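You operate a simulated robot arm through the tools that you are given. There is no shell and no other tool.

You are at the controls of a simulated robot arm. One attempt, no reset.

Task
Check the pulley's line with the silver bar, then swing the gauge arm on and zero it.
Fine: park the gauge arm first; lay the bar over pulley and datum block till the lamp lights; put the bar back. Set down upright: bar.

Only the result counts: the job must be done as asked and must still hold three seconds after the hand-in. Knocking over, shifting, dropping, spilling or breaking anything else fails it.

Robot
A 7-joint arm with a two-finger parallel gripper, fixed in place. Base frame: the origin is at the foot of the arm, x ahead of it, y to its left, z up; the work surface is at about z = 800. Lengths are in mm, angles in rad, forces in N, time in s.
Its first joint turns from -2.304 to 2.304 rad. Payload 3.91 kg.
The tool frame sits at the grasp point between the pads (the TCP): z along the fingers, y along the line on which they close. The tips reach 30 mm beyond it. Largest opening 110 mm; finger width 20, thickness 10; the body of the gripper, 48 by 112 mm, starts 55 mm behind the TCP.
Orientation is that of the tool frame in the base frame, as a unit quaternion [w, x, y, z]. With the fingers straight down and closing along the base's y, the tool's x points along the base's -x, its y along +y and its z along -z.

Tools
- The arm moves only by the tool step_arm. Its argument "targets" is a list of rows, each a list of 6 numbers: the shift along the tool's x, y, z in units of 100 mm (1.0 is 100 mm), then the turn, a rotation vector about the tool's x, y, z in units of 120 degrees (1.0 is 120 degrees). In form: [[x, y, z, rx, ry, rz], ...]. A call has 1 to 20 rows; each row is the pose to reach, as a shift and turn from the pose commanded when the call began, along the tool's axes at that moment. "gripper" is the finger opening in mm, from 0 to 110, set as the call begins (left out, the last holds). A call with a number of a shift or a turn outside -1 to 1 is refused whole. Rows are played at 5 a second. More than 50 mm and 0.15 rad between two rows, or a gripper value outside its range, and nothing of the call is played. A pose out of reach is approached as far as the arm can. The call stops where the force on the tool passes 90 N (or 10 N more than at its start, if that is more) or the arm is blocked; 0.2 s more then pass. The fingers move at their own pace (about 108 mm/s each) and stop on an object; they squeeze with about 20 N. The grip force told is the motor's: it shows also when the fingers shut on nothing. Time passes only in rows, and 0.2 s behind the last, so rows that repeat a pose let the fingers close. The reply holds the time, the measured pose of the TCP, the force on the tool along the base axes, the opening and the grip force, in the units named above and with some noise, with the torque about the TCP (base axes, N m) and any sound that the robot's microphone picked up.
- Cameras (640 x 400 px; columns grow to the right, rows downward): "scene" is fixed at [404.7, 659.7, 1622.2]; the picture's right is [0.19, -0.98, 0.00], its down [-0.36, -0.07, -0.93] and it looks along [0.91, 0.18, -0.37] (base axes); focal length 214 px, centre (320, 200). "wrist" rides on the gripper at [72, 17, -103] in the tool frame; the picture's right is [-0.23, 0.97, 0.00], its down [-0.76, -0.18, -0.62] and it looks along [-0.61, -0.14, 0.78] (tool axes); focal length 222 px, centre (320, 200). There is no depth. A picture from a camera that has moved, and an enlarged one, comes with that camera's place and axes in the base frame and with its lens. The place of the scene camera against the robot may be out by one fixed shift of up to 12 mm in any direction.
- grab_frame(camera): a new picture of that camera. No time passes.
- inspect(camera, box): a new picture of the part [left, top, right, bottom] of that camera's present view, enlarged. No time passes.
- close_job(): hands the job in; it is judged then, once.

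Nothing tells you positions but the pictures and the camera data. Unless the task says otherwise, let go and move clear before handing in.

The tools are called after "Request:" by a JSON object that holds its "op" and its "data". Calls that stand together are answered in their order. step_arm: Moves the arm, as the interface text tells. Its arguments: {"type":"object","properties":{"targets":{"type":"array"},"gripper":{"type":"number"}},"required":["targets"]} The other tools are called the same way: grab_frame (camera) takes a picture; inspect (camera, box) takes an enlarged picture of a part of a camera's view; close_job () hands the job in.

At the start:

```text
t: 0.0
eef_pos: [198.0, 585.0, 1452.2]
tool_rot: [0.0, 0.0, 1.0, 0.001]
contact_force: [0.2, 0.3, -0.2]
moment: [0.03, -0.02, 0.03]
finger_gap: 109.9
gripper_force: 0.1
```

scene: 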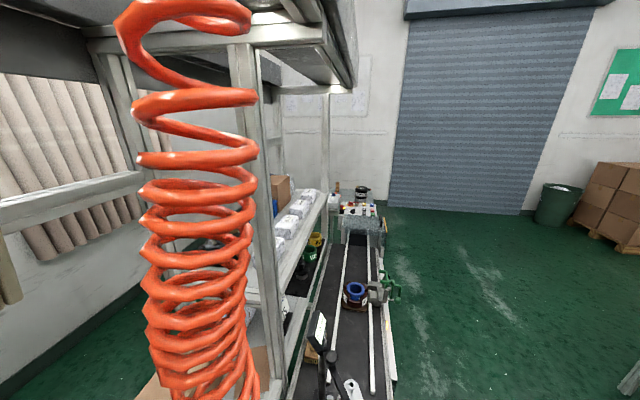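
wrist: 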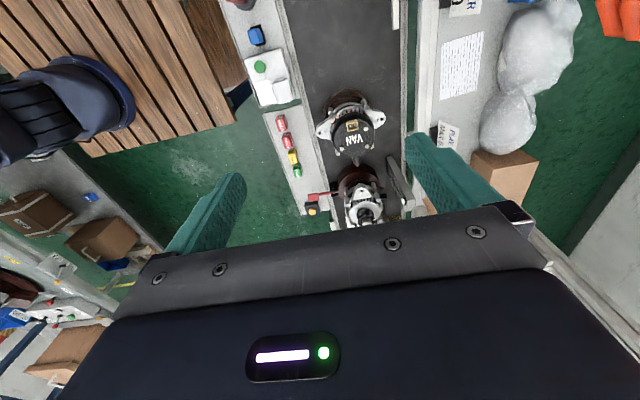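

The scene camera looks along a conveyor-like bench, with a coil hose in the way, and the workpieces are small in both views. I'll start by enlarging parts of both camera views.

Request:
{"op": "inspect", "data": {"camera": "scene", "box": [260, 160, 420, 260]}}

Request:
{"op": "inspect", "data": {"camera": "scene", "box": [260, 260, 420, 400]}}

Request:
{"op": "inspect", "data": {"camera": "wrist", "box": [220, 60, 460, 230]}}

Request:
{"op": "inspect", "data": {"camera": "wrist", "box": [0, 160, 180, 400]}}

```text
4.00 times, centred on (340, 210) of scene
camera zoom: at [404.7, 659.7, 1622.2], right [0.19, -0.98, 0.0], down [-0.36, -0.07, -0.93], along [0.91, 0.18, -0.37], focal length 858 px, centre (240, 160)
```

zoom: 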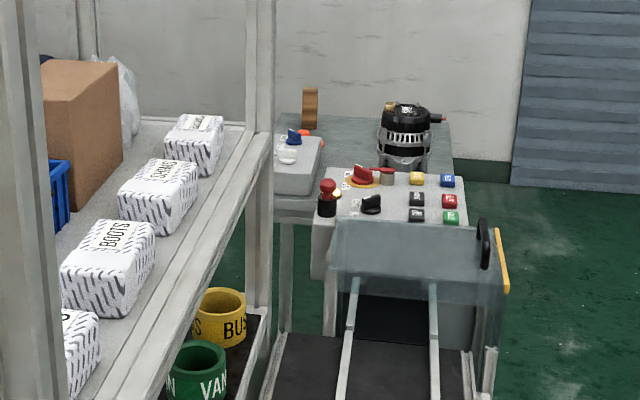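

```text
2.86 times, centred on (340, 330) of scene
camera zoom: at [404.7, 659.7, 1622.2], right [0.19, -0.98, 0.0], down [-0.36, -0.07, -0.93], along [0.91, 0.18, -0.37], focal length 613 px, centre (263, -171)
```

zoom: 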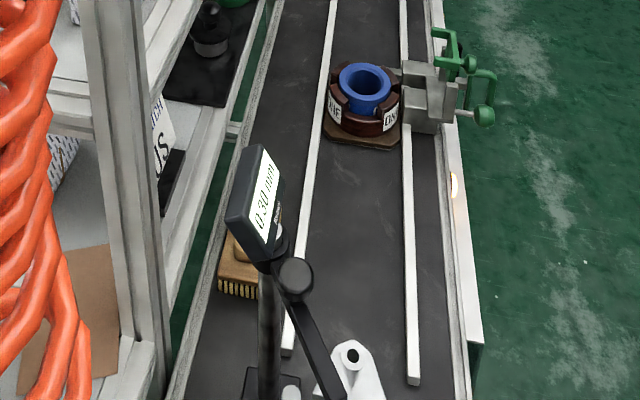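

```text
2.35 times, centred on (340, 145) of wrist
camera zoom: at [127.7, 604.2, 1556.6], right [0.23, 0.97, 0.0], down [0.76, -0.18, 0.62], along [0.61, -0.14, -0.78], focal length 523 px, centre (273, 329)
```

zoom: 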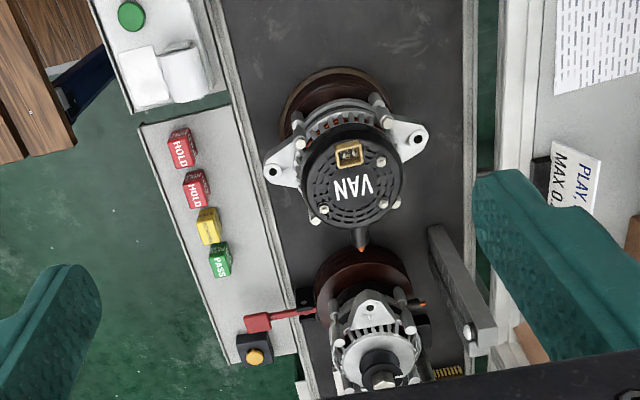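

```text
1.67 times, centred on (90, 280) of wrist
camera zoom: at [127.7, 604.2, 1556.6], right [0.23, 0.97, 0.0], down [0.76, -0.18, 0.62], along [0.61, -0.14, -0.78], focal length 370 px, centre (703, 67)
```

zoom: 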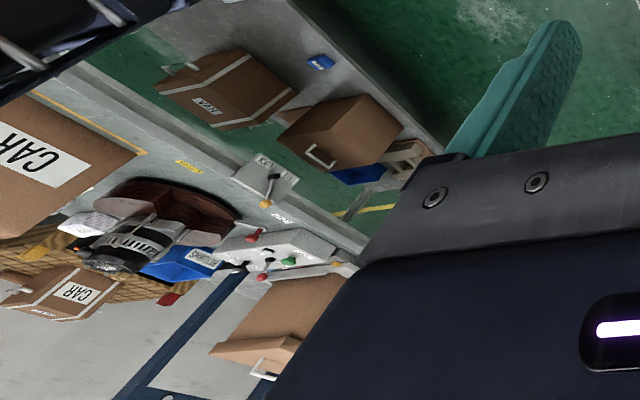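

I can see alternators on a conveyor ahead, at roughly x 650–780 and y 650, with a digital gauge on a post nearby. I'm moving the arm forward in small steps at height for a better look.

Request:
{"op": "step_arm", "data": {"targets": [[-0.3, 0, 0, 0, 0, 0], [-0.6, 0, 0, 0, 0, 0], [-0.9, 0, 0, 0, 0, 0]]}}

Request:
{"op": "grab_frame", "data": {"camera": "wrist"}}

Request:
{"op": "grab_frame", "data": {"camera": "scene"}}

```text
t: 0.8
eef_pos: [286.9, 585.0, 1454.1]
tool_rot: [0.0, -0.001, 1.0, -0.001]
contact_force: [-0.9, -0.4, -0.1]
moment: [-0.01, -0.05, -0.01]
finger_gap: 110.1
gripper_force: 0.1
```

```text
taken
camera wrist: at [216.4, 603.2, 1555.9], right [0.23, 0.97, 0.0], down [0.76, -0.18, 0.62], along [0.61, -0.14, -0.78], focal length 222 px, centre (320, 200)
```

wrist: 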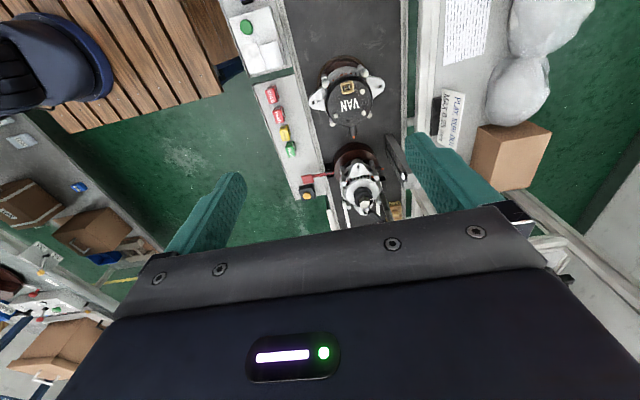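

```text
taken
```

scene: 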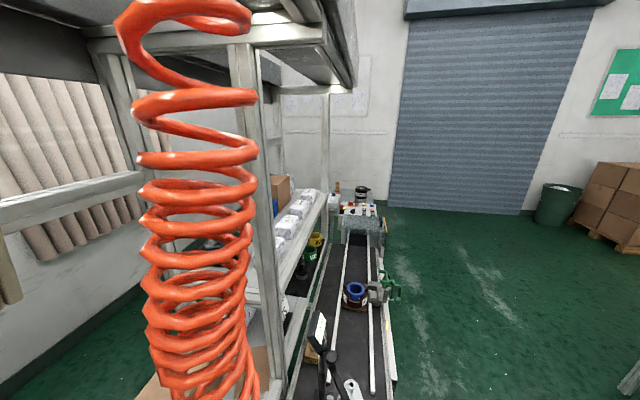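

The view changed as expected, with the work about 0.8 m from the camera. I'm going further forward and a little down.

Request:
{"op": "step_arm", "data": {"targets": [[-0.33, 0, 0.2, 0, 0, 0], [-0.66, 0, 0.4, 0, 0, 0], [-1.0, 0, 0.6, 0, 0, 0]]}}

Request:
{"op": "step_arm", "data": {"targets": [[-0.33, 0, 0.2, 0, 0, 0], [-0.66, 0, 0.4, 0, 0, 0], [-1.0, 0, 0.6, 0, 0, 0]]}}

Request:
{"op": "grab_frame", "data": {"camera": "wrist"}}

Request:
{"op": "grab_frame", "data": {"camera": "scene"}}

```text
t: 1.6
eef_pos: [387.9, 585.3, 1391.7]
tool_rot: [-0.001, -0.001, 1.0, 0.0]
contact_force: [-1.2, -0.3, 0.9]
moment: [0.04, -0.06, -0.03]
finger_gap: 110.1
gripper_force: 0.0
```

```text
t: 2.4
eef_pos: [488.7, 586.1, 1332.9]
tool_rot: [0.001, -0.001, 1.0, 0.0]
contact_force: [-1.5, -0.2, 0.1]
moment: [-0.03, -0.05, 0.03]
finger_gap: 109.8
gripper_force: 0.0
```

```text
taken
camera wrist: at [417.0, 604.6, 1437.2], right [0.23, 0.97, 0.0], down [0.76, -0.18, 0.62], along [0.61, -0.14, -0.78], focal length 222 px, centre (320, 200)
```

wrist: 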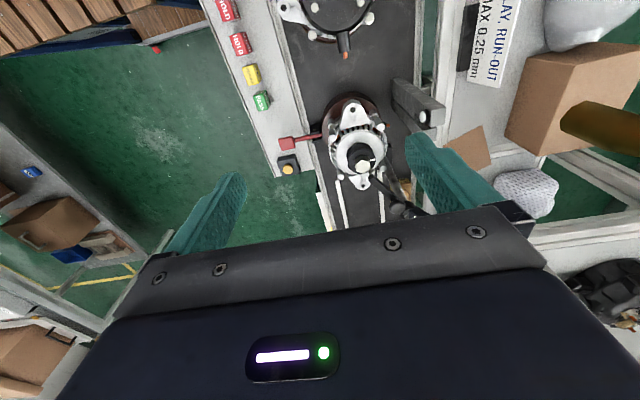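

```text
taken
```

scene: 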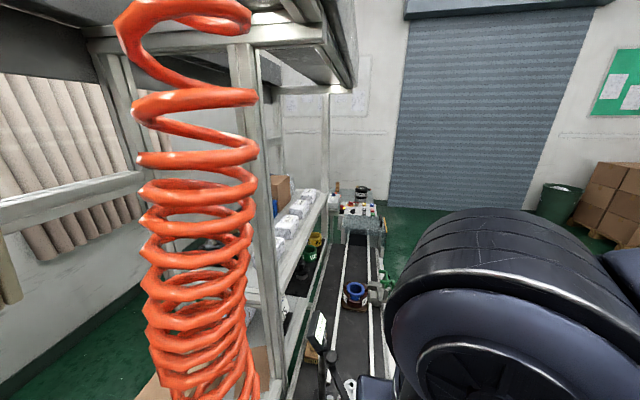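

Request:
{"op": "inspect", "data": {"camera": "wrist", "box": [260, 70, 500, 230]}}

Request:
{"op": "inspect", "data": {"camera": "wrist", "box": [440, 0, 560, 110]}}

```text
2.50 times, centred on (380, 150) of wrist
camera zoom: at [417.0, 604.6, 1437.2], right [0.23, 0.97, 0.0], down [0.76, -0.18, 0.62], along [0.61, -0.14, -0.78], focal length 555 px, centre (170, 325)
```

zoom: 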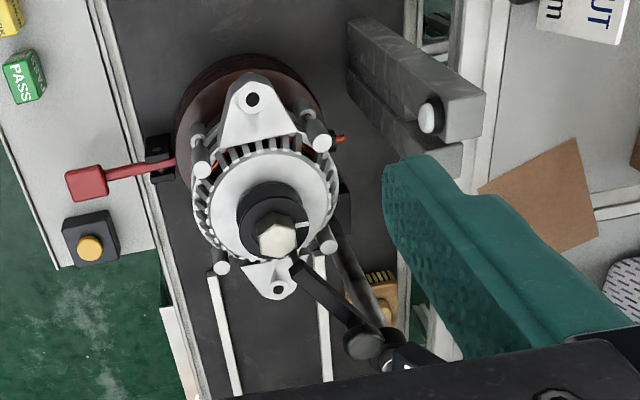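

```text
3.64 times, centred on (500, 55) of wrist
camera zoom: at [417.0, 604.6, 1437.2], right [0.23, 0.97, 0.0], down [0.76, -0.18, 0.62], along [0.61, -0.14, -0.78], focal length 808 px, centre (-334, 727)
```

zoom: 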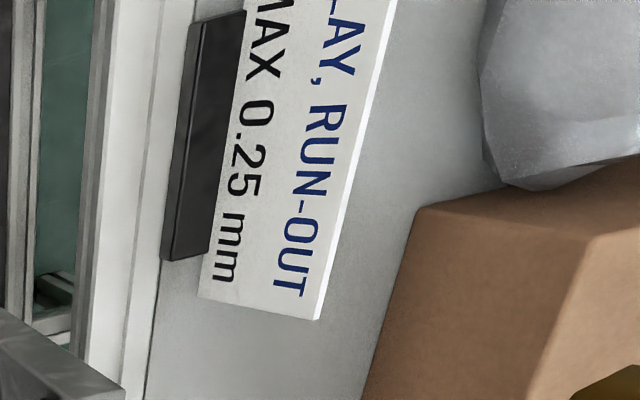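

The alternator stands upright on a fixture with its pulley on top, and I estimate the pulley centre at about (655, 638, 1050). The gauge arm reaches over it from a post. Next I'll turn the wrist camera to look along +y from the open side.

Request:
{"op": "step_arm", "data": {"targets": [[-0.08, -0.08, 0, 0, 0, -0.0625], [-0.16, -0.16, 0, 0, 0, -0.125], [-0.24, -0.24, 0, 0, 0, -0.1875], [-0.32, -0.32, 0, 0, 0, -0.25], [-0.4, -0.4, 0, 0, 0, -0.3125], [-0.48, -0.48, 0, 0, 0, -0.375], [-0.56, -0.56, 0, 0, 0, -0.4375], [-0.64, -0.64, 0, 0, 0, -0.5], [-0.72, -0.72, 0, 0, 0, -0.5625], [-0.8, -0.8, 0, 0, 0, -0.625], [-0.88, -0.88, 0, 0, 0, -0.6875], [-0.96, -0.96, 0, 0, 0, -0.75]]}}

Request:
{"op": "grab_frame", "data": {"camera": "wrist"}}

Request:
{"op": "grab_frame", "data": {"camera": "scene"}}

```text
t: 5.0
eef_pos: [585.4, 489.6, 1332.7]
tool_rot: [0.0, 0.708, -0.706, -0.001]
contact_force: [0.1, -0.1, -0.2]
moment: [-0.02, 0.0, 0.04]
finger_gap: 110.2
gripper_force: 0.0
```

```text
taken
camera wrist: at [569.8, 418.6, 1436.3], right [-0.97, 0.22, 0.0], down [0.17, 0.76, 0.62], along [0.14, 0.61, -0.78], focal length 222 px, centre (320, 200)
```

wrist: 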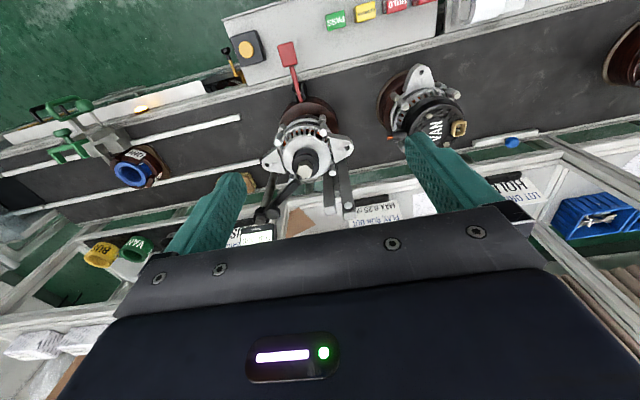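

```text
taken
```

scene: 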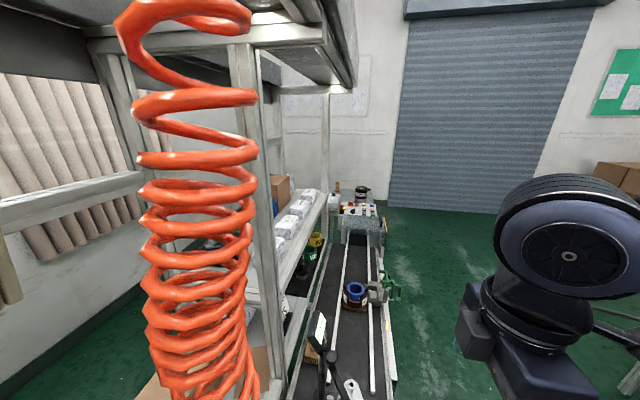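

The view is good, with the alternator, red wand, orange button and gauge arm all visible. I'm backing off in y to bring the gauge head into frame.

Request:
{"op": "step_arm", "data": {"targets": [[0.33, -0.1, 0, 0, 0, 0], [0.66, -0.2, 0, 0, 0, 0], [0.98, -0.3, 0, 0, 0, 0]]}}

Request:
{"op": "inspect", "data": {"camera": "wrist", "box": [200, 20, 440, 180]}}

Request:
{"op": "grab_frame", "data": {"camera": "wrist"}}

```text
t: 5.8
eef_pos: [618.6, 391.8, 1330.7]
tool_rot: [0.0, 0.707, -0.707, 0.001]
contact_force: [0.7, 0.1, -0.4]
moment: [-0.03, 0.02, 0.0]
finger_gap: 109.9
gripper_force: 0.0
```

```text
2.50 times, centred on (320, 100) of wrist
camera zoom: at [601.5, 321.9, 1434.1], right [-0.97, 0.23, 0.0], down [0.18, 0.76, 0.62], along [0.14, 0.61, -0.78], focal length 555 px, centre (320, 450)
```

zoom: 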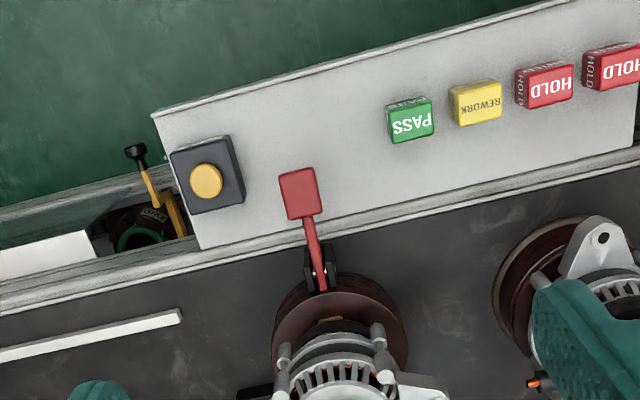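

```text
taken
camera wrist: at [601.5, 321.9, 1434.1], right [-0.97, 0.23, 0.0], down [0.18, 0.76, 0.62], along [0.14, 0.61, -0.78], focal length 222 px, centre (320, 200)
```

wrist: 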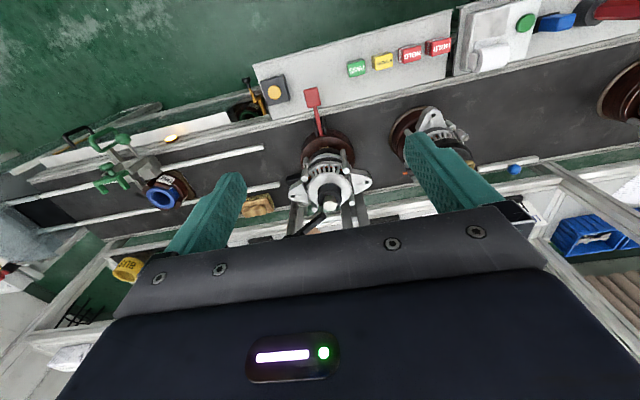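

I backed off too far, so I'm moving forward in y to see the post and gauge from above. At z ≈ 1330 I should be well clear of the gauge head, which I estimate at about (790, 735, 1100).

Request:
{"op": "step_arm", "data": {"targets": [[-0.33, -0.1, 0, 0, 0, 0], [-0.66, -0.2, 0, 0, 0, 0], [-1.0, -0.3, 0, 0, 0, 0]]}}

Request:
{"op": "step_arm", "data": {"targets": [[-0.33, 0.0, 0, 0, 0, 0], [-0.66, 0.0, 0, 0, 0, 0], [-1.0, 0.0, 0, 0, 0, 0]]}}

Request:
{"op": "grab_frame", "data": {"camera": "wrist"}}

Request:
{"op": "inspect", "data": {"camera": "wrist", "box": [200, 40, 440, 200]}}

```text
t: 6.6
eef_pos: [645.3, 491.6, 1332.2]
tool_rot: [0.001, -0.707, 0.708, -0.001]
contact_force: [-0.4, -0.2, 0.9]
moment: [0.06, -0.03, -0.03]
finger_gap: 109.9
gripper_force: 0.1
```

```text
t: 7.4
eef_pos: [645.4, 591.6, 1332.8]
tool_rot: [0.001, -0.707, 0.707, 0.001]
contact_force: [-0.2, 0.2, 0.6]
moment: [0.07, 0.0, 0.01]
finger_gap: 110.3
gripper_force: 0.1
```

```text
taken
camera wrist: at [630.4, 522.0, 1436.9], right [-0.97, 0.23, 0.0], down [0.18, 0.76, 0.62], along [0.14, 0.61, -0.78], focal length 222 px, centre (320, 200)
```

wrist: 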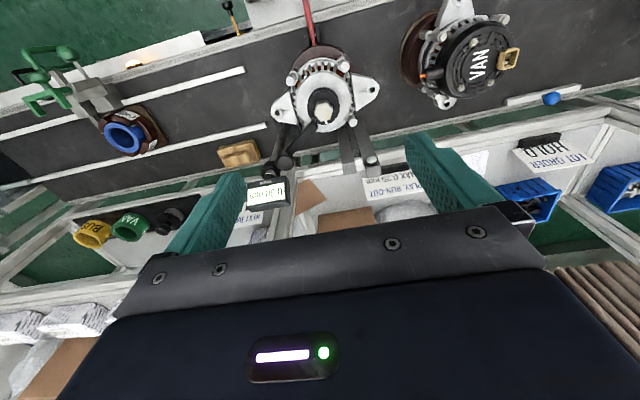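

```text
2.50 times, centred on (320, 120) of wrist
camera zoom: at [630.4, 522.0, 1436.9], right [-0.97, 0.23, 0.0], down [0.18, 0.76, 0.62], along [0.14, 0.61, -0.78], focal length 555 px, centre (320, 400)
```

zoom: 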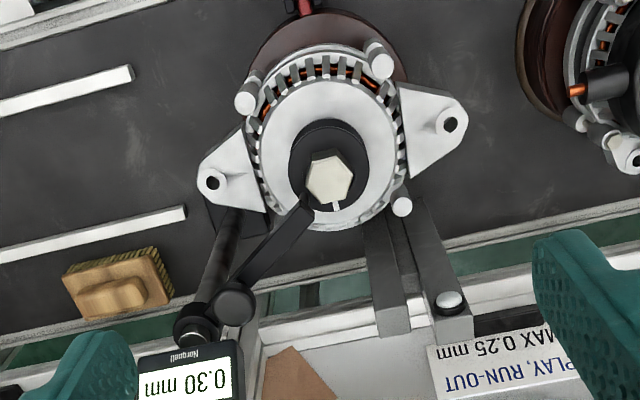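

I can see the gauge arm's pivot, its tip at the pulley, and two grey uprights beside the alternator, one with a white dome on top. I need a lower side view to tell which is the bar and which is the datum block.

Request:
{"op": "step_arm", "data": {"targets": [[0.33, 0, 0, 0, 0, 0], [0.66, 0, 0, 0, 0, 0], [1.0, 0, 0, 0, 0, 0]]}}

Request:
{"op": "step_arm", "data": {"targets": [[0.15, 0, 0.2, 0, -0.05, 0], [0.3, 0, 0.4, 0, -0.1, 0], [0.45, 0, 0.6, 0, -0.15, 0], [0.6, 0, 0.8, 0, -0.2, 0], [0.78, 0, 1.0, 0, -0.25, 0]]}}

Request:
{"op": "grab_frame", "data": {"camera": "wrist"}}

Request:
{"op": "inspect", "data": {"camera": "wrist", "box": [220, 80, 440, 230]}}

```text
t: 8.2
eef_pos: [646.0, 491.3, 1330.5]
tool_rot: [0.001, 0.708, -0.706, -0.001]
contact_force: [-0.8, 0.2, -1.2]
moment: [-0.04, 0.01, 0.05]
finger_gap: 110.1
gripper_force: 0.0
```

```text
t: 9.4
eef_pos: [645.7, 414.3, 1232.2]
tool_rot: [-0.183, 0.684, -0.682, -0.183]
contact_force: [-0.4, 0.5, 0.8]
moment: [-0.08, -0.02, 0.01]
finger_gap: 109.9
gripper_force: 0.1
```

```text
taken
camera wrist: at [630.0, 302.1, 1286.2], right [-0.97, 0.2, 0.11], down [0.18, 0.35, 0.92], along [0.14, 0.92, -0.37], focal length 222 px, centre (320, 200)
```

wrist: 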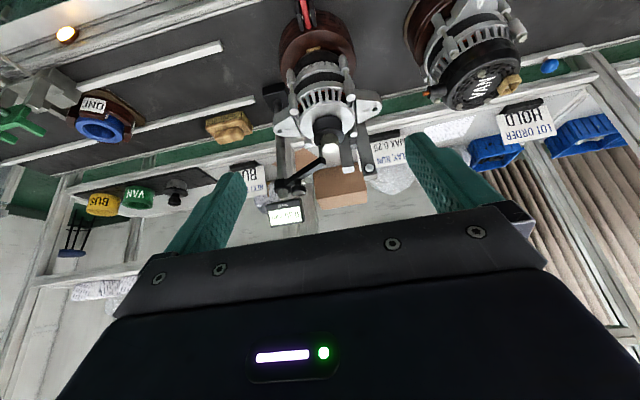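

```text
2.67 times, centred on (330, 155) of wrist
camera zoom: at [630.0, 302.1, 1286.2], right [-0.97, 0.2, 0.11], down [0.18, 0.35, 0.92], along [0.14, 0.92, -0.37], focal length 592 px, centre (293, 320)
```

zoom: 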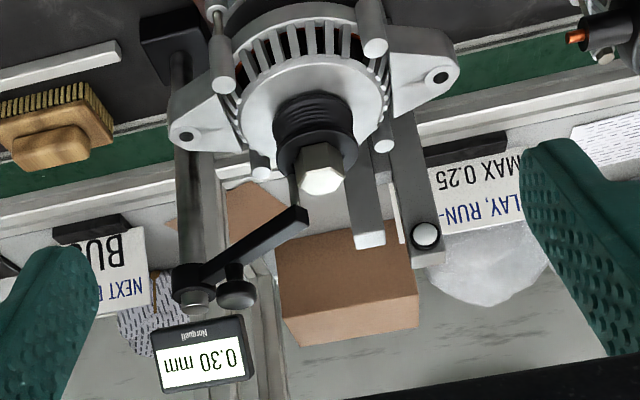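

Request:
{"op": "inspect", "data": {"camera": "wrist", "box": [325, 110, 405, 190]}}

Request:
{"op": "inspect", "data": {"camera": "wrist", "box": [270, 130, 350, 190]}}

Request:
{"op": "inspect", "data": {"camera": "wrist", "box": [255, 180, 335, 240]}}

Request:
{"op": "inspect", "data": {"camera": "wrist", "box": [260, 0, 400, 110]}}

```text
5.00 times, centred on (365, 150) of wrist
camera zoom: at [630.0, 302.1, 1286.2], right [-0.97, 0.2, 0.11], down [0.18, 0.35, 0.92], along [0.14, 0.92, -0.37], focal length 1111 px, centre (95, 450)
```

zoom: 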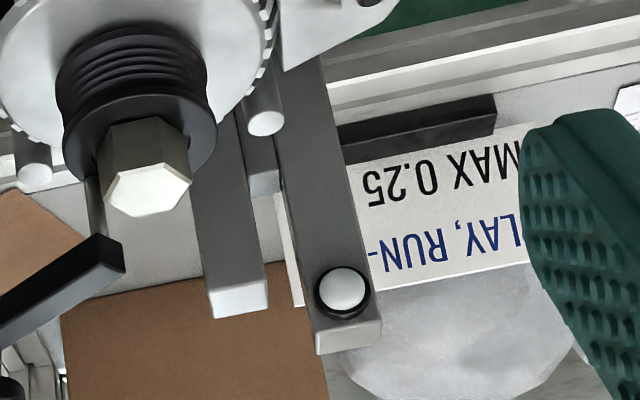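

```text
6.67 times, centred on (310, 160) of wrist
camera zoom: at [630.0, 302.1, 1286.2], right [-0.97, 0.2, 0.11], down [0.18, 0.35, 0.92], along [0.14, 0.92, -0.37], focal length 1481 px, centre (387, 467)
```

zoom: 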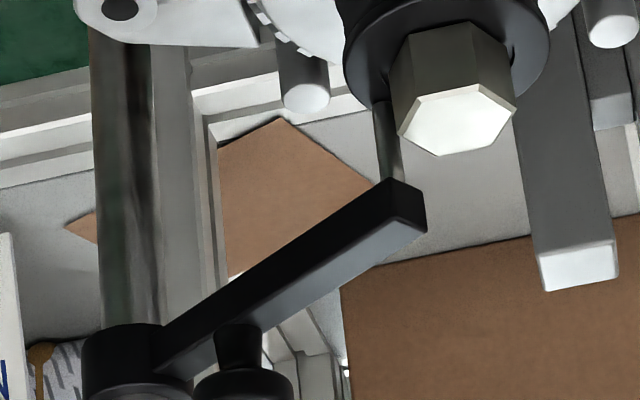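

```text
6.67 times, centred on (295, 210) of wrist
camera zoom: at [630.0, 302.1, 1286.2], right [-0.97, 0.2, 0.11], down [0.18, 0.35, 0.92], along [0.14, 0.92, -0.37], focal length 1481 px, centre (487, 133)
```

zoom: 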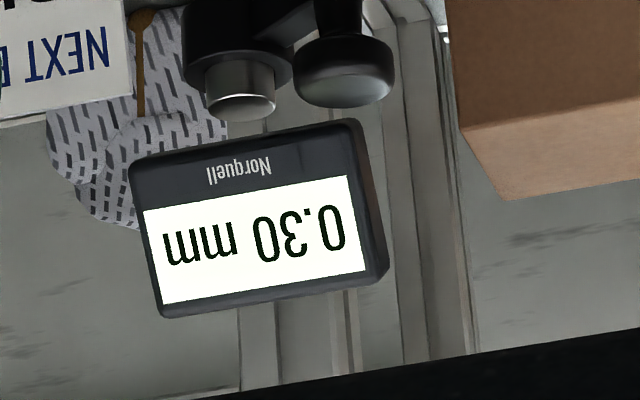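

```text
3.64 times, centred on (330, 55) of wrist
camera zoom: at [630.0, 302.1, 1286.2], right [-0.97, 0.2, 0.11], down [0.18, 0.35, 0.92], along [0.14, 0.92, -0.37], focal length 808 px, centre (284, 727)
```

zoom: 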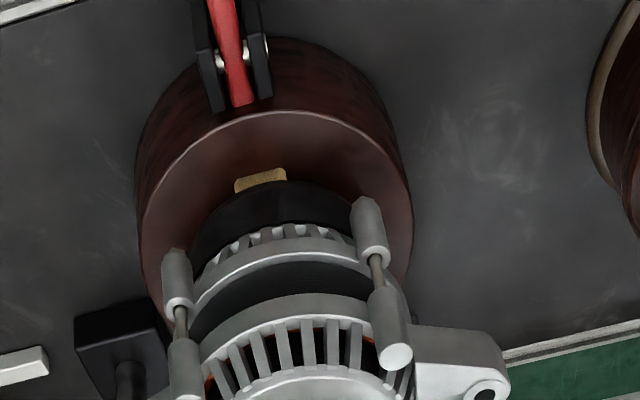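

The hex nut is at about (649, 637, 1056). One grey post carries a lamp, with its top at about (580, 760, 1070), and a second post tops out at about (626, 764, 1039). Before working near the shelf side I'll tilt the camera level, to find the hanging hose and see more of the scene.

Request:
{"op": "step_arm", "data": {"targets": [[0.05, 0, 0, 0, -0.055, 0], [0.1, 0, 0, 0, -0.11, 0], [0.15, 0, 0, 0, -0.165, 0], [0.2, 0, 0, 0, -0.22, 0], [0.25, 0, 0, 0, -0.275, 0], [0.3, 0, 0, 0, -0.33, 0]]}}

Request:
{"op": "grab_frame", "data": {"camera": "wrist"}}

Request:
{"op": "grab_frame", "data": {"camera": "scene"}}

```text
t: 10.8
eef_pos: [645.3, 388.0, 1218.8]
tool_rot: [-0.404, 0.581, -0.579, -0.404]
contact_force: [0.2, -0.4, -0.5]
moment: [0.0, -0.03, -0.02]
finger_gap: 110.3
gripper_force: 0.0
```

```text
taken
camera wrist: at [629.2, 267.9, 1187.2], right [-0.97, 0.08, 0.21], down [0.18, -0.32, 0.93], along [0.14, 0.94, 0.3], focal length 222 px, centre (320, 200)
```

wrist: 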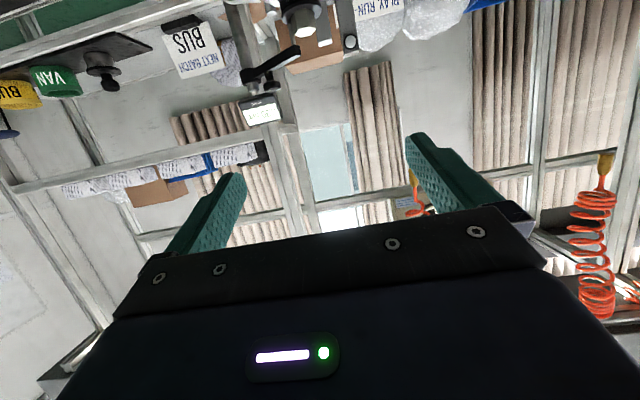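

```text
taken
```

scene: 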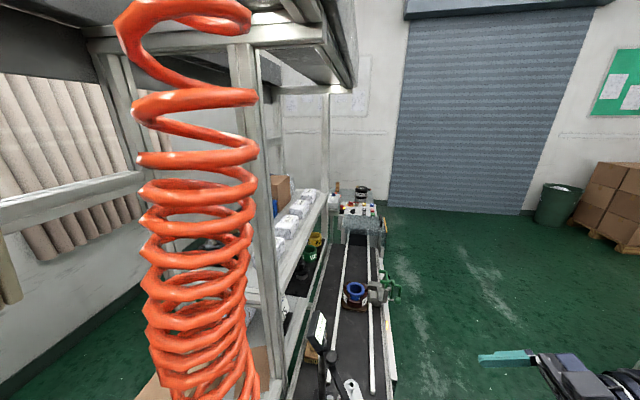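

I found two hanging coil hoses. The nearer one has its end at about (483, 781, ~1270), so I'll keep clear of that column. Next I'm untilting and going round to view the two grey posts from the -x/-y diagonal.

Request:
{"op": "step_arm", "data": {"targets": [[0, 0, 0, 0, 0.058, 0], [0, 0, 0, 0, 0.116, 0], [0, 0, 0, 0, 0.174, 0], [0, 0, 0, 0, 0.232, 0], [0, 0, 0, 0, 0.29, 0], [0, 0, 0, 0, 0.348, 0], [0, 0, 0, 0, 0.406, 0], [0, 0, 0, 0, 0.464, 0], [0, 0, 0, 0, 0.522, 0], [0, 0, 0, 0, 0.58, 0]]}}

Request:
{"op": "step_arm", "data": {"targets": [[-0.15, 0.15, 0, 0, 0, 0.0555], [-0.3, 0.3, 0, 0, 0, 0.111], [-0.45, 0.45, 0, 0, 0, 0.1665], [-0.6, 0.6, 0, 0, 0, 0.222], [-0.8, 0.8, 0, 0, 0, 0.2775], [-1.0, 1.0, 0, 0, 0, 0.333]]}}

```text
t: 13.0
eef_pos: [645.2, 386.9, 1219.6]
tool_rot: [0.0, -0.707, 0.707, -0.001]
contact_force: [0.3, -0.6, 0.0]
moment: [0.02, -0.01, -0.02]
finger_gap: 110.1
gripper_force: 0.1
```

```text
t: 14.4
eef_pos: [544.7, 486.2, 1216.4]
tool_rot: [0.0, -0.421, 0.907, 0.0]
contact_force: [-0.1, -0.4, -0.5]
moment: [0.01, 0.04, 0.0]
finger_gap: 110.0
gripper_force: 0.0
```

Request:
{"op": "step_arm", "data": {"targets": [[-0.13, 0.18, 0.08, 0, -0.05, 0], [-0.26, 0.36, 0.16, 0, -0.1, 0], [-0.4, 0.54, 0.24, 0, -0.15, 0], [-0.53, 0.72, 0.32, 0, -0.2, 0], [-0.66, 0.9, 0.4, 0, -0.25, 0]]}}

Request:
{"op": "grab_frame", "data": {"camera": "wrist"}}

Request:
{"op": "inspect", "data": {"camera": "wrist", "box": [240, 60, 420, 190]}}

Request:
{"op": "grab_frame", "data": {"camera": "scene"}}

```text
t: 15.6
eef_pos: [517.4, 596.4, 1177.2]
tool_rot: [0.235, -0.408, 0.875, 0.111]
contact_force: [0.5, -0.1, 0.0]
moment: [-0.01, 0.04, 0.01]
finger_gap: 110.5
gripper_force: 0.0
```

```text
taken
camera wrist: at [432.4, 521.7, 1230.6], right [-0.62, 0.78, 0.11], down [0.36, 0.15, 0.92], along [0.7, 0.61, -0.37], focal length 222 px, centre (320, 200)
```

wrist: 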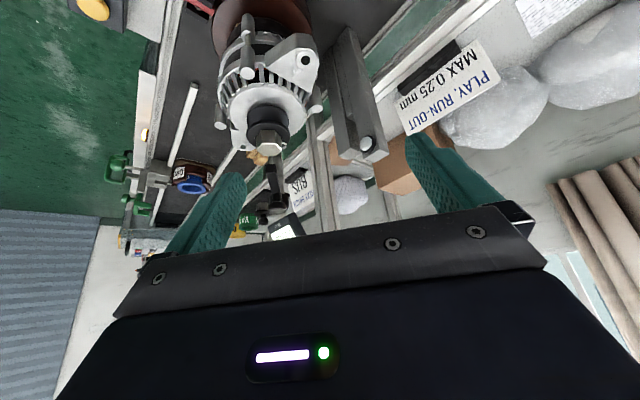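

```text
3.08 times, centred on (330, 125) of wrist
camera zoom: at [432.4, 521.7, 1230.6], right [-0.62, 0.78, 0.11], down [0.36, 0.15, 0.92], along [0.7, 0.61, -0.37], focal length 684 px, centre (289, 431)
```

zoom: 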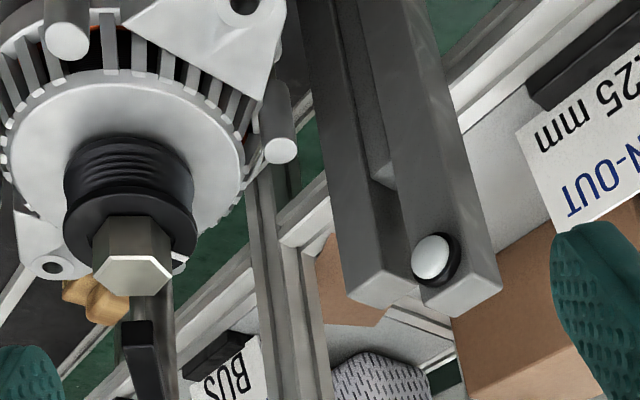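

```text
taken
```

scene: 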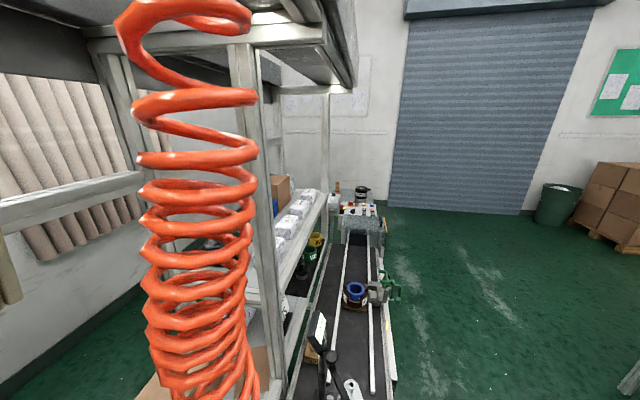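

Request:
{"op": "inspect", "data": {"camera": "wrist", "box": [310, 100, 400, 170]}}

Request:
{"op": "inspect", "data": {"camera": "wrist", "box": [300, 0, 400, 110]}}

```text
5.71 times, centred on (355, 135) of wrist
camera zoom: at [432.4, 521.7, 1230.6], right [-0.62, 0.78, 0.11], down [0.36, 0.15, 0.92], along [0.7, 0.61, -0.37], focal length 1269 px, centre (120, 571)
```

zoom: 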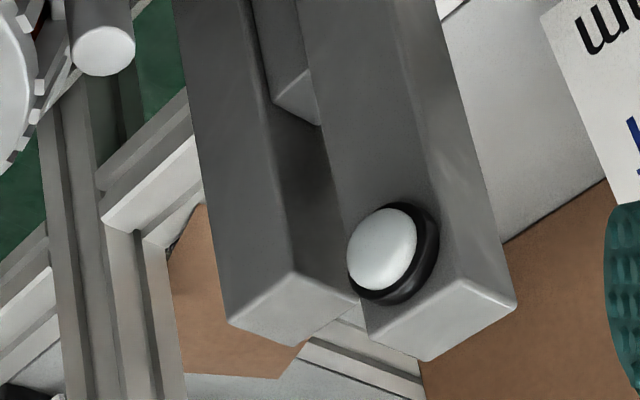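

```text
3.64 times, centred on (350, 55) of wrist
camera zoom: at [432.4, 521.7, 1230.6], right [-0.62, 0.78, 0.11], down [0.36, 0.15, 0.92], along [0.7, 0.61, -0.37], focal length 808 px, centre (211, 727)
```

zoom: 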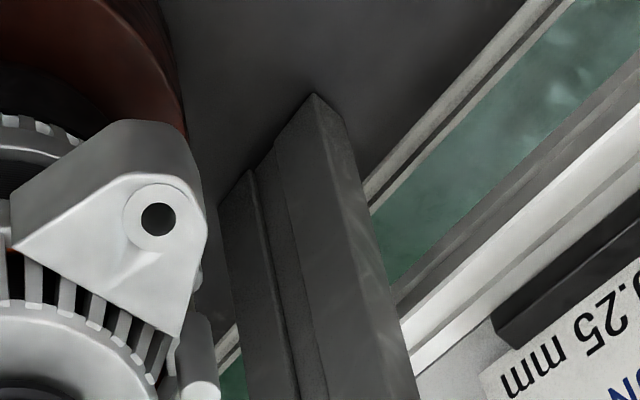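

The grey piece is a fork-like assembly. The lamp upright spans x 564–590 with its top near z 1070, the second upright spans x 611–637 with its top near z 1040, and there is a lower web between them. I need a level view to compare their heights with the pulley, so I'm circling back to the -y side.

Request:
{"op": "step_arm", "data": {"targets": [[0.02, -0.13, -0.01, -0.0278, 0, -0.0481], [0.03, -0.26, -0.02, -0.0556, 0, -0.0962], [0.05, -0.4, -0.03, -0.0833, 0, -0.1443], [0.07, -0.53, -0.04, -0.1111, 0, -0.1925], [0.09, -0.66, -0.05, -0.1389, 0, -0.2406], [0.1, -0.8, -0.06, -0.1667, 0, -0.2887]]}}

Request:
{"op": "step_arm", "data": {"targets": [[0.25, -0.1, 0.15, 0, -0.042, 0], [0.5, -0.2, 0.3, 0, -0.083, 0], [0.75, -0.3, 0.45, 0, -0.125, 0], [0.98, -0.4, 0.6, 0, -0.167, 0]]}}

Request:
{"op": "grab_frame", "data": {"camera": "wrist"}}

Request:
{"op": "inspect", "data": {"camera": "wrist", "box": [220, 70, 440, 220]}}

```text
t: 17.0
eef_pos: [571.5, 535.6, 1175.7]
tool_rot: [-0.182, 0.685, -0.682, -0.183]
contact_force: [-0.7, 0.3, 0.4]
moment: [-0.02, -0.04, 0.01]
finger_gap: 109.9
gripper_force: 0.1
```

```text
t: 18.0
eef_pos: [609.4, 480.5, 1079.2]
tool_rot: [-0.299, 0.641, -0.64, -0.299]
contact_force: [-0.6, 0.6, 0.6]
moment: [-0.05, -0.04, -0.05]
finger_gap: 110.0
gripper_force: 0.0
```

```text
taken
camera wrist: at [594.7, 356.8, 1089.7], right [-0.97, 0.14, 0.17], down [0.18, 0.01, 0.98], along [0.14, 0.99, -0.04], focal length 222 px, centre (320, 200)
```

wrist: 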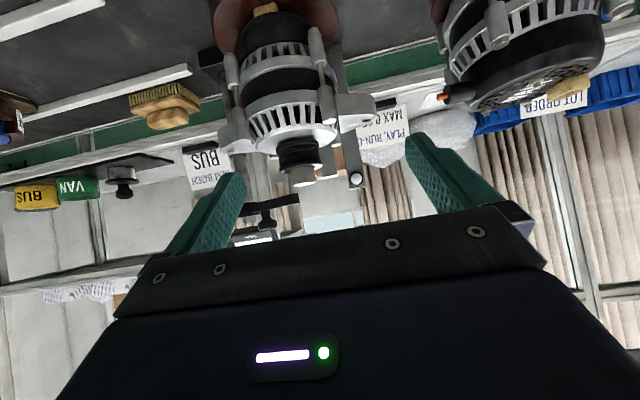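

```text
2.67 times, centred on (330, 145) of wrist
camera zoom: at [594.7, 356.8, 1089.7], right [-0.97, 0.14, 0.17], down [0.18, 0.01, 0.98], along [0.14, 0.99, -0.04], focal length 592 px, centre (293, 347)
```

zoom: 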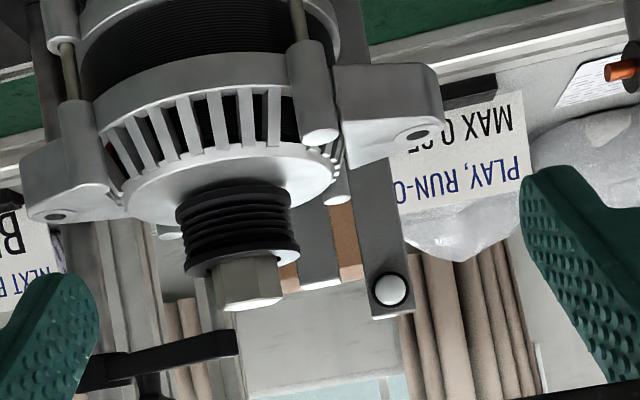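

Request:
{"op": "inspect", "data": {"camera": "wrist", "box": [270, 130, 390, 220]}}

Request:
{"op": "inspect", "data": {"camera": "wrist", "box": [225, 170, 315, 240]}}

```text
4.44 times, centred on (330, 175) of wrist
camera zoom: at [594.7, 356.8, 1089.7], right [-0.97, 0.14, 0.17], down [0.18, 0.01, 0.98], along [0.14, 0.99, -0.04], focal length 987 px, centre (276, 311)
```

zoom: 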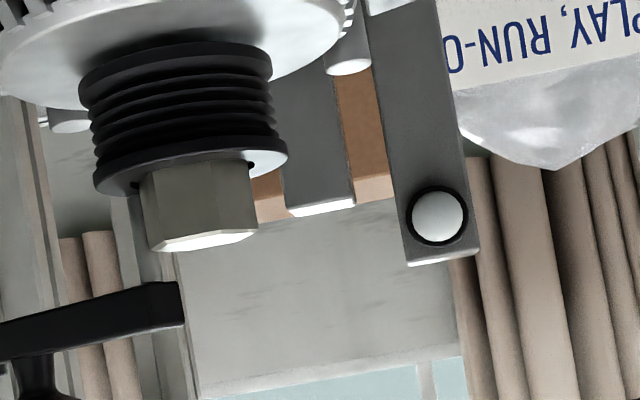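

```text
5.71 times, centred on (270, 205) of wrist
camera zoom: at [594.7, 356.8, 1089.7], right [-0.97, 0.14, 0.17], down [0.18, 0.01, 0.98], along [0.14, 0.99, -0.04], focal length 1269 px, centre (606, 171)
```

zoom: 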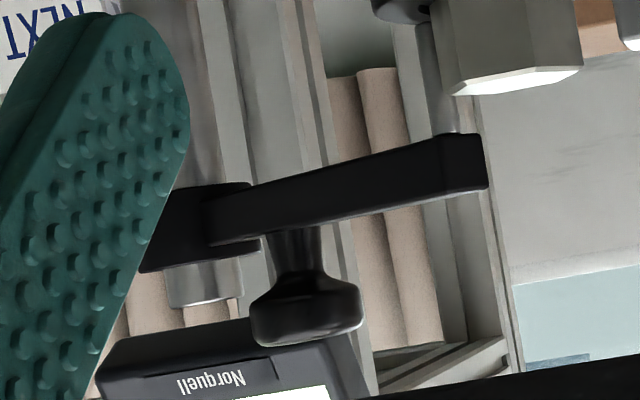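

In this level view the pulley's upper face is at z ≈ 1033 and the second upright's top is at z ≈ 1035. That upright must therefore be the datum block and the taller one the lamp post, so the silver bar is somewhere else. I'm raising the arm to survey the surroundings.

Request:
{"op": "step_arm", "data": {"targets": [[-0.08, 0, -0.14, 0, 0.0595, 0], [-0.16, 0, -0.28, 0, 0.119, 0], [-0.24, 0, -0.42, 0, 0.1785, 0], [-0.32, 0, -0.56, 0, 0.238, 0], [-0.4, 0, -0.7, 0, 0.2975, 0], [-0.48, 0, -0.84, 0, 0.357, 0], [-0.55, 0, -0.98, 0, 0.4167, 0]]}}

Request:
{"op": "step_arm", "data": {"targets": [[0, 0.1, -0.33, 0, 0, 0], [0, 0.2, -0.66, 0, 0, 0], [0, 0.3, -1.0, 0, 0, 0]]}}

Request:
{"op": "grab_frame", "data": {"camera": "wrist"}}

Request:
{"op": "inspect", "data": {"camera": "wrist", "box": [0, 0, 240, 200]}}

Request:
{"op": "inspect", "data": {"camera": "wrist", "box": [400, 0, 640, 200]}}

Request:
{"op": "inspect", "data": {"camera": "wrist", "box": [200, 0, 440, 200]}}

```text
t: 19.6
eef_pos: [610.2, 441.2, 1182.8]
tool_rot: [-0.001, -0.707, 0.708, 0.0]
contact_force: [-0.4, 0.3, 0.1]
moment: [0.01, 0.0, 0.0]
finger_gap: 110.4
gripper_force: 0.1
```

```text
t: 20.4
eef_pos: [580.6, 440.7, 1281.4]
tool_rot: [0.0, 0.707, -0.707, 0.0]
contact_force: [-0.4, 0.7, -1.1]
moment: [0.0, 0.01, -0.01]
finger_gap: 110.2
gripper_force: 0.1
```

```text
taken
camera wrist: at [565.3, 370.3, 1385.9], right [-0.97, 0.23, 0.0], down [0.18, 0.76, 0.62], along [0.14, 0.61, -0.78], focal length 222 px, centre (320, 200)
```

wrist: 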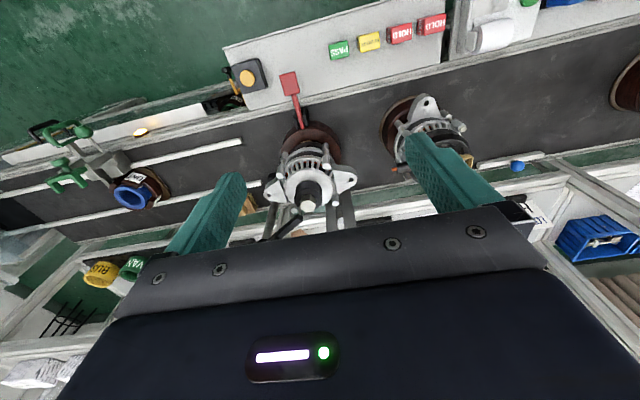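

```text
2.00 times, centred on (120, 100) of wrist
camera zoom: at [565.3, 370.3, 1385.9], right [-0.97, 0.23, 0.0], down [0.18, 0.76, 0.62], along [0.14, 0.61, -0.78], focal length 444 px, centre (720, 400)
```

zoom: 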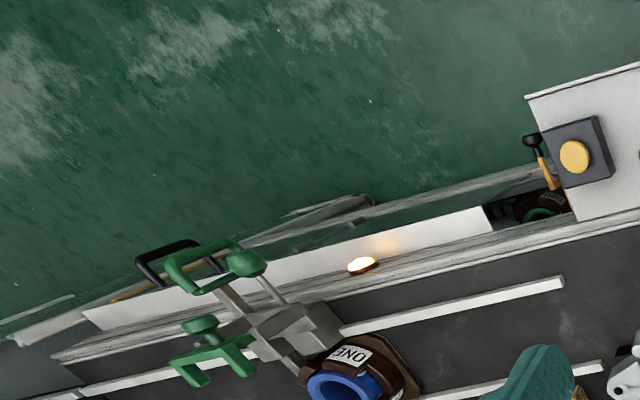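

```text
2.00 times, centred on (520, 100) of wrist
camera zoom: at [565.3, 370.3, 1385.9], right [-0.97, 0.23, 0.0], down [0.18, 0.76, 0.62], along [0.14, 0.61, -0.78], focal length 444 px, centre (-80, 400)
```

zoom: 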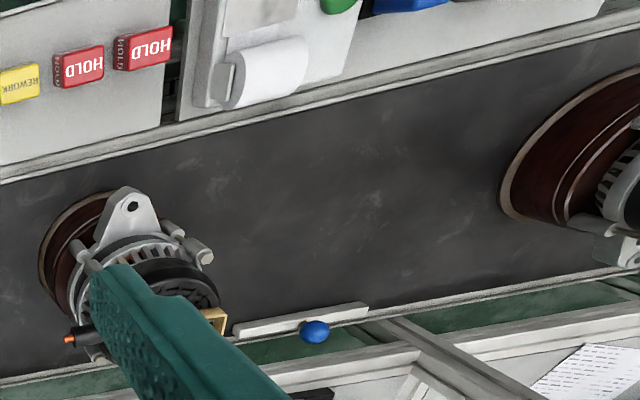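

```text
2.00 times, centred on (320, 100) of wrist
camera zoom: at [565.3, 370.3, 1385.9], right [-0.97, 0.23, 0.0], down [0.18, 0.76, 0.62], along [0.14, 0.61, -0.78], focal length 444 px, centre (320, 400)
```

zoom: 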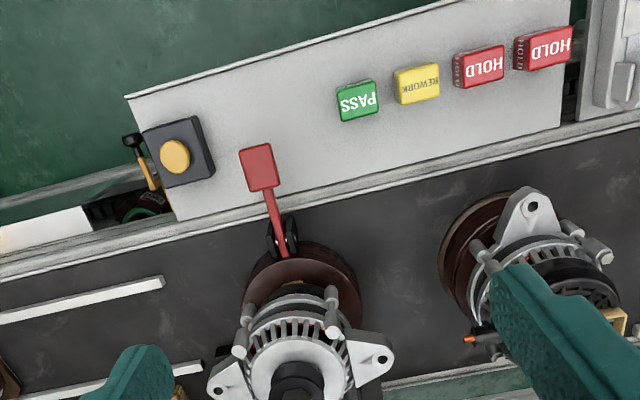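

Survey result: a light silver bar with a blue ball knob lies along the far edge of the belt, centred near (104, 797) at z ≈ 830–845. A hose hangs somewhere near there too. I'm moving over at height to look at it closely.

Request:
{"op": "step_arm", "data": {"targets": [[-0.1, 0.32, 0, 0, 0, 0], [-0.2, 0.64, 0, 0, 0, 0], [-0.3, 0.96, 0, 0, 0, 0]]}}

Request:
{"op": "step_arm", "data": {"targets": [[-0.1, 0.32, 0, 0, 0, 0], [-0.2, 0.64, 0, 0, 0, 0], [-0.3, 0.96, 0, 0, 0, 0]]}}

Request:
{"op": "step_arm", "data": {"targets": [[-0.1, 0.32, 0, 0, 0, 0], [-0.2, 0.64, 0, 0, 0, 0], [-0.3, 0.96, 0, 0, 0, 0]]}}

Request:
{"op": "grab_frame", "data": {"camera": "wrist"}}

Request:
{"op": "grab_frame", "data": {"camera": "scene"}}

```text
t: 21.2
eef_pos: [484.1, 469.7, 1281.6]
tool_rot: [0.0, 0.708, -0.707, 0.0]
contact_force: [1.0, 1.2, -0.6]
moment: [0.02, 0.02, -0.01]
finger_gap: 110.4
gripper_force: 0.0
```

```text
t: 22.0
eef_pos: [390.5, 500.3, 1283.3]
tool_rot: [0.001, -0.707, 0.708, 0.001]
contact_force: [0.5, -0.8, -0.9]
moment: [0.0, 0.03, -0.01]
finger_gap: 109.9
gripper_force: 0.2
```

```text
t: 22.8
eef_pos: [293.6, 531.8, 1281.5]
tool_rot: [0.0, 0.707, -0.707, 0.0]
contact_force: [0.5, -1.0, -0.4]
moment: [0.03, 0.04, -0.01]
finger_gap: 109.9
gripper_force: 0.1
```

```text
taken
camera wrist: at [277.5, 461.1, 1385.1], right [-0.97, 0.23, 0.0], down [0.18, 0.76, 0.62], along [0.14, 0.61, -0.78], focal length 222 px, centre (320, 200)
```

wrist: 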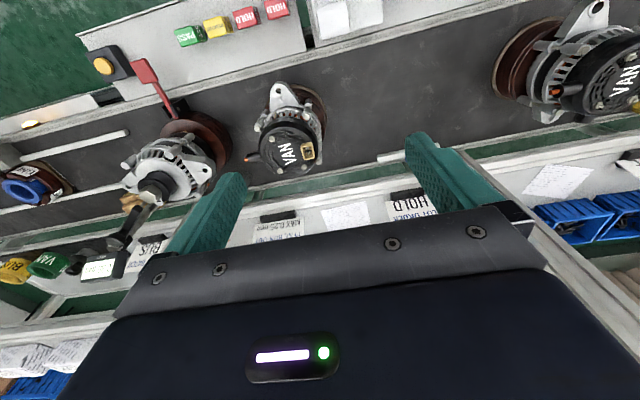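

```text
taken
```

scene: 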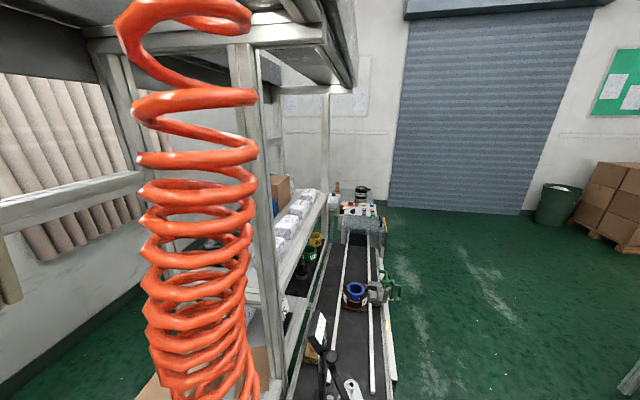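

Request:
{"op": "step_arm", "data": {"targets": [[-0.11, 0.27, 0.16, 0, 0, 0], [-0.22, 0.54, 0.33, 0, 0, 0], [-0.34, 0.82, 0.5, 0, 0, 0]]}}

Request:
{"op": "step_arm", "data": {"targets": [[-0.11, 0.27, 0.16, 0, 0, 0], [-0.22, 0.54, 0.33, 0, 0, 0], [-0.34, 0.82, 0.5, 0, 0, 0]]}}

Request:
{"op": "grab_frame", "data": {"camera": "wrist"}}

Request:
{"op": "inspect", "data": {"camera": "wrist", "box": [260, 110, 420, 210]}}

```text
t: 23.6
eef_pos: [210.6, 565.9, 1232.8]
tool_rot: [0.0, 0.708, -0.706, 0.0]
contact_force: [-0.7, -0.6, -0.2]
moment: [0.02, -0.02, 0.01]
finger_gap: 110.0
gripper_force: 0.0
```

```text
t: 24.4
eef_pos: [128.8, 597.9, 1183.9]
tool_rot: [0.0, 0.708, -0.706, 0.001]
contact_force: [-0.1, 1.0, 1.3]
moment: [0.01, 0.04, -0.03]
finger_gap: 109.8
gripper_force: 0.1
```

```text
taken
camera wrist: at [113.7, 527.9, 1286.6], right [-0.97, 0.23, 0.0], down [0.18, 0.76, 0.62], along [0.14, 0.61, -0.78], focal length 222 px, centre (320, 200)
```

wrist: 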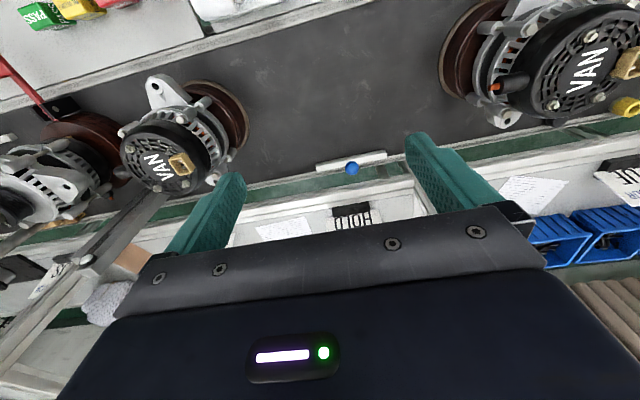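

```text
4.00 times, centred on (340, 160) of wrist
camera zoom: at [113.7, 527.9, 1286.6], right [-0.97, 0.23, 0.0], down [0.18, 0.76, 0.62], along [0.14, 0.61, -0.78], focal length 888 px, centre (240, 360)
```

zoom: 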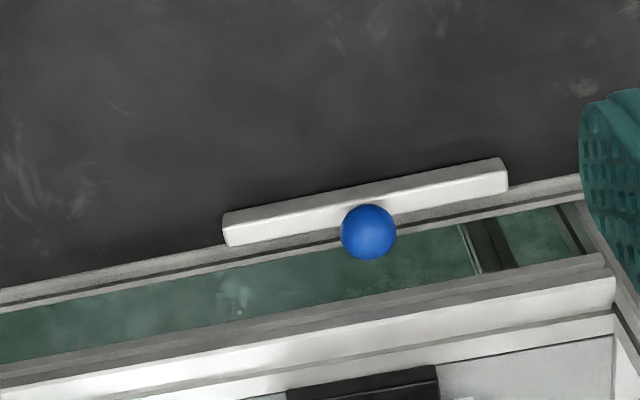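

The silver bar with the blue ball knob lies along x on the belt's far edge. It spans about x 16–186 at y ≈ 800, with the ball at about (100, 801, 841). I'm dropping down for a level look at how it rests and what surrounds it.

Request:
{"op": "step_arm", "data": {"targets": [[0, 0.1, 0.33, 0, 0, 0], [0, 0.2, 0.66, 0, 0, 0], [0, 0.3, 1.0, 0, 0, 0]]}}

Request:
{"op": "step_arm", "data": {"targets": [[0, 0, 0.14, 0, -0.0595, 0], [0, 0, 0.28, 0, -0.119, 0], [0, 0, 0.42, 0, -0.1785, 0], [0, 0, 0.56, 0, -0.238, 0], [0, 0, 0.7, 0, -0.2975, 0], [0, 0, 0.84, 0, -0.357, 0], [0, 0, 0.98, 0, -0.4167, 0]]}}

Request:
{"op": "grab_frame", "data": {"camera": "wrist"}}

Request:
{"op": "inspect", "data": {"camera": "wrist", "box": [240, 40, 440, 170]}}

```text
t: 25.2
eef_pos: [97.9, 598.4, 1082.3]
tool_rot: [0.0, 0.707, -0.707, -0.001]
contact_force: [-0.2, 0.1, 0.2]
moment: [0.07, 0.01, 0.02]
finger_gap: 110.0
gripper_force: 0.2
```

```text
t: 27.0
eef_pos: [205.3, 596.0, 984.2]
tool_rot: [0.322, -0.589, 0.688, 0.277]
contact_force: [-2.0, -0.7, 0.5]
moment: [-0.01, -0.08, -0.05]
finger_gap: 110.3
gripper_force: 0.1
stopped in row 7: the arm was blocked; the commanded pose is now the measured one
```

```text
taken
camera wrist: at [170.5, 477.1, 995.2], right [-0.94, 0.29, 0.18], down [0.18, -0.02, 0.98], along [0.29, 0.96, -0.03], focal length 222 px, centre (320, 200)
```

wrist: 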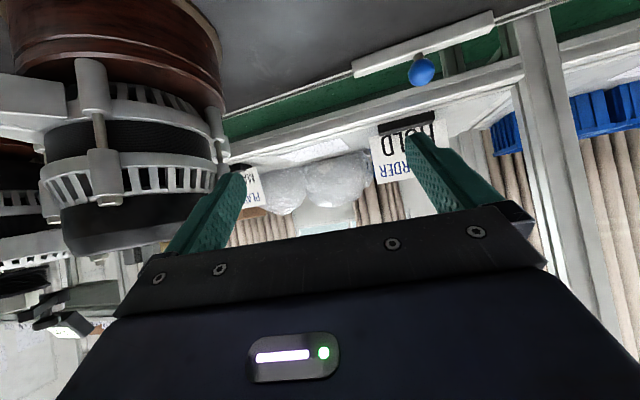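

```text
3.08 times, centred on (340, 105) of wrist
camera zoom: at [170.5, 477.1, 995.2], right [-0.94, 0.29, 0.18], down [0.18, -0.02, 0.98], along [0.29, 0.96, -0.03], focal length 684 px, centre (258, 492)
```

zoom: 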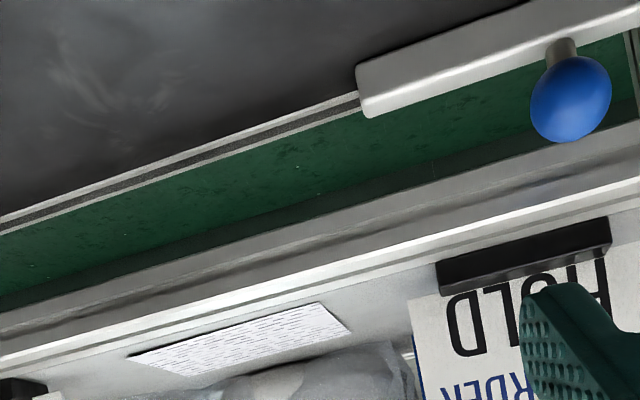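

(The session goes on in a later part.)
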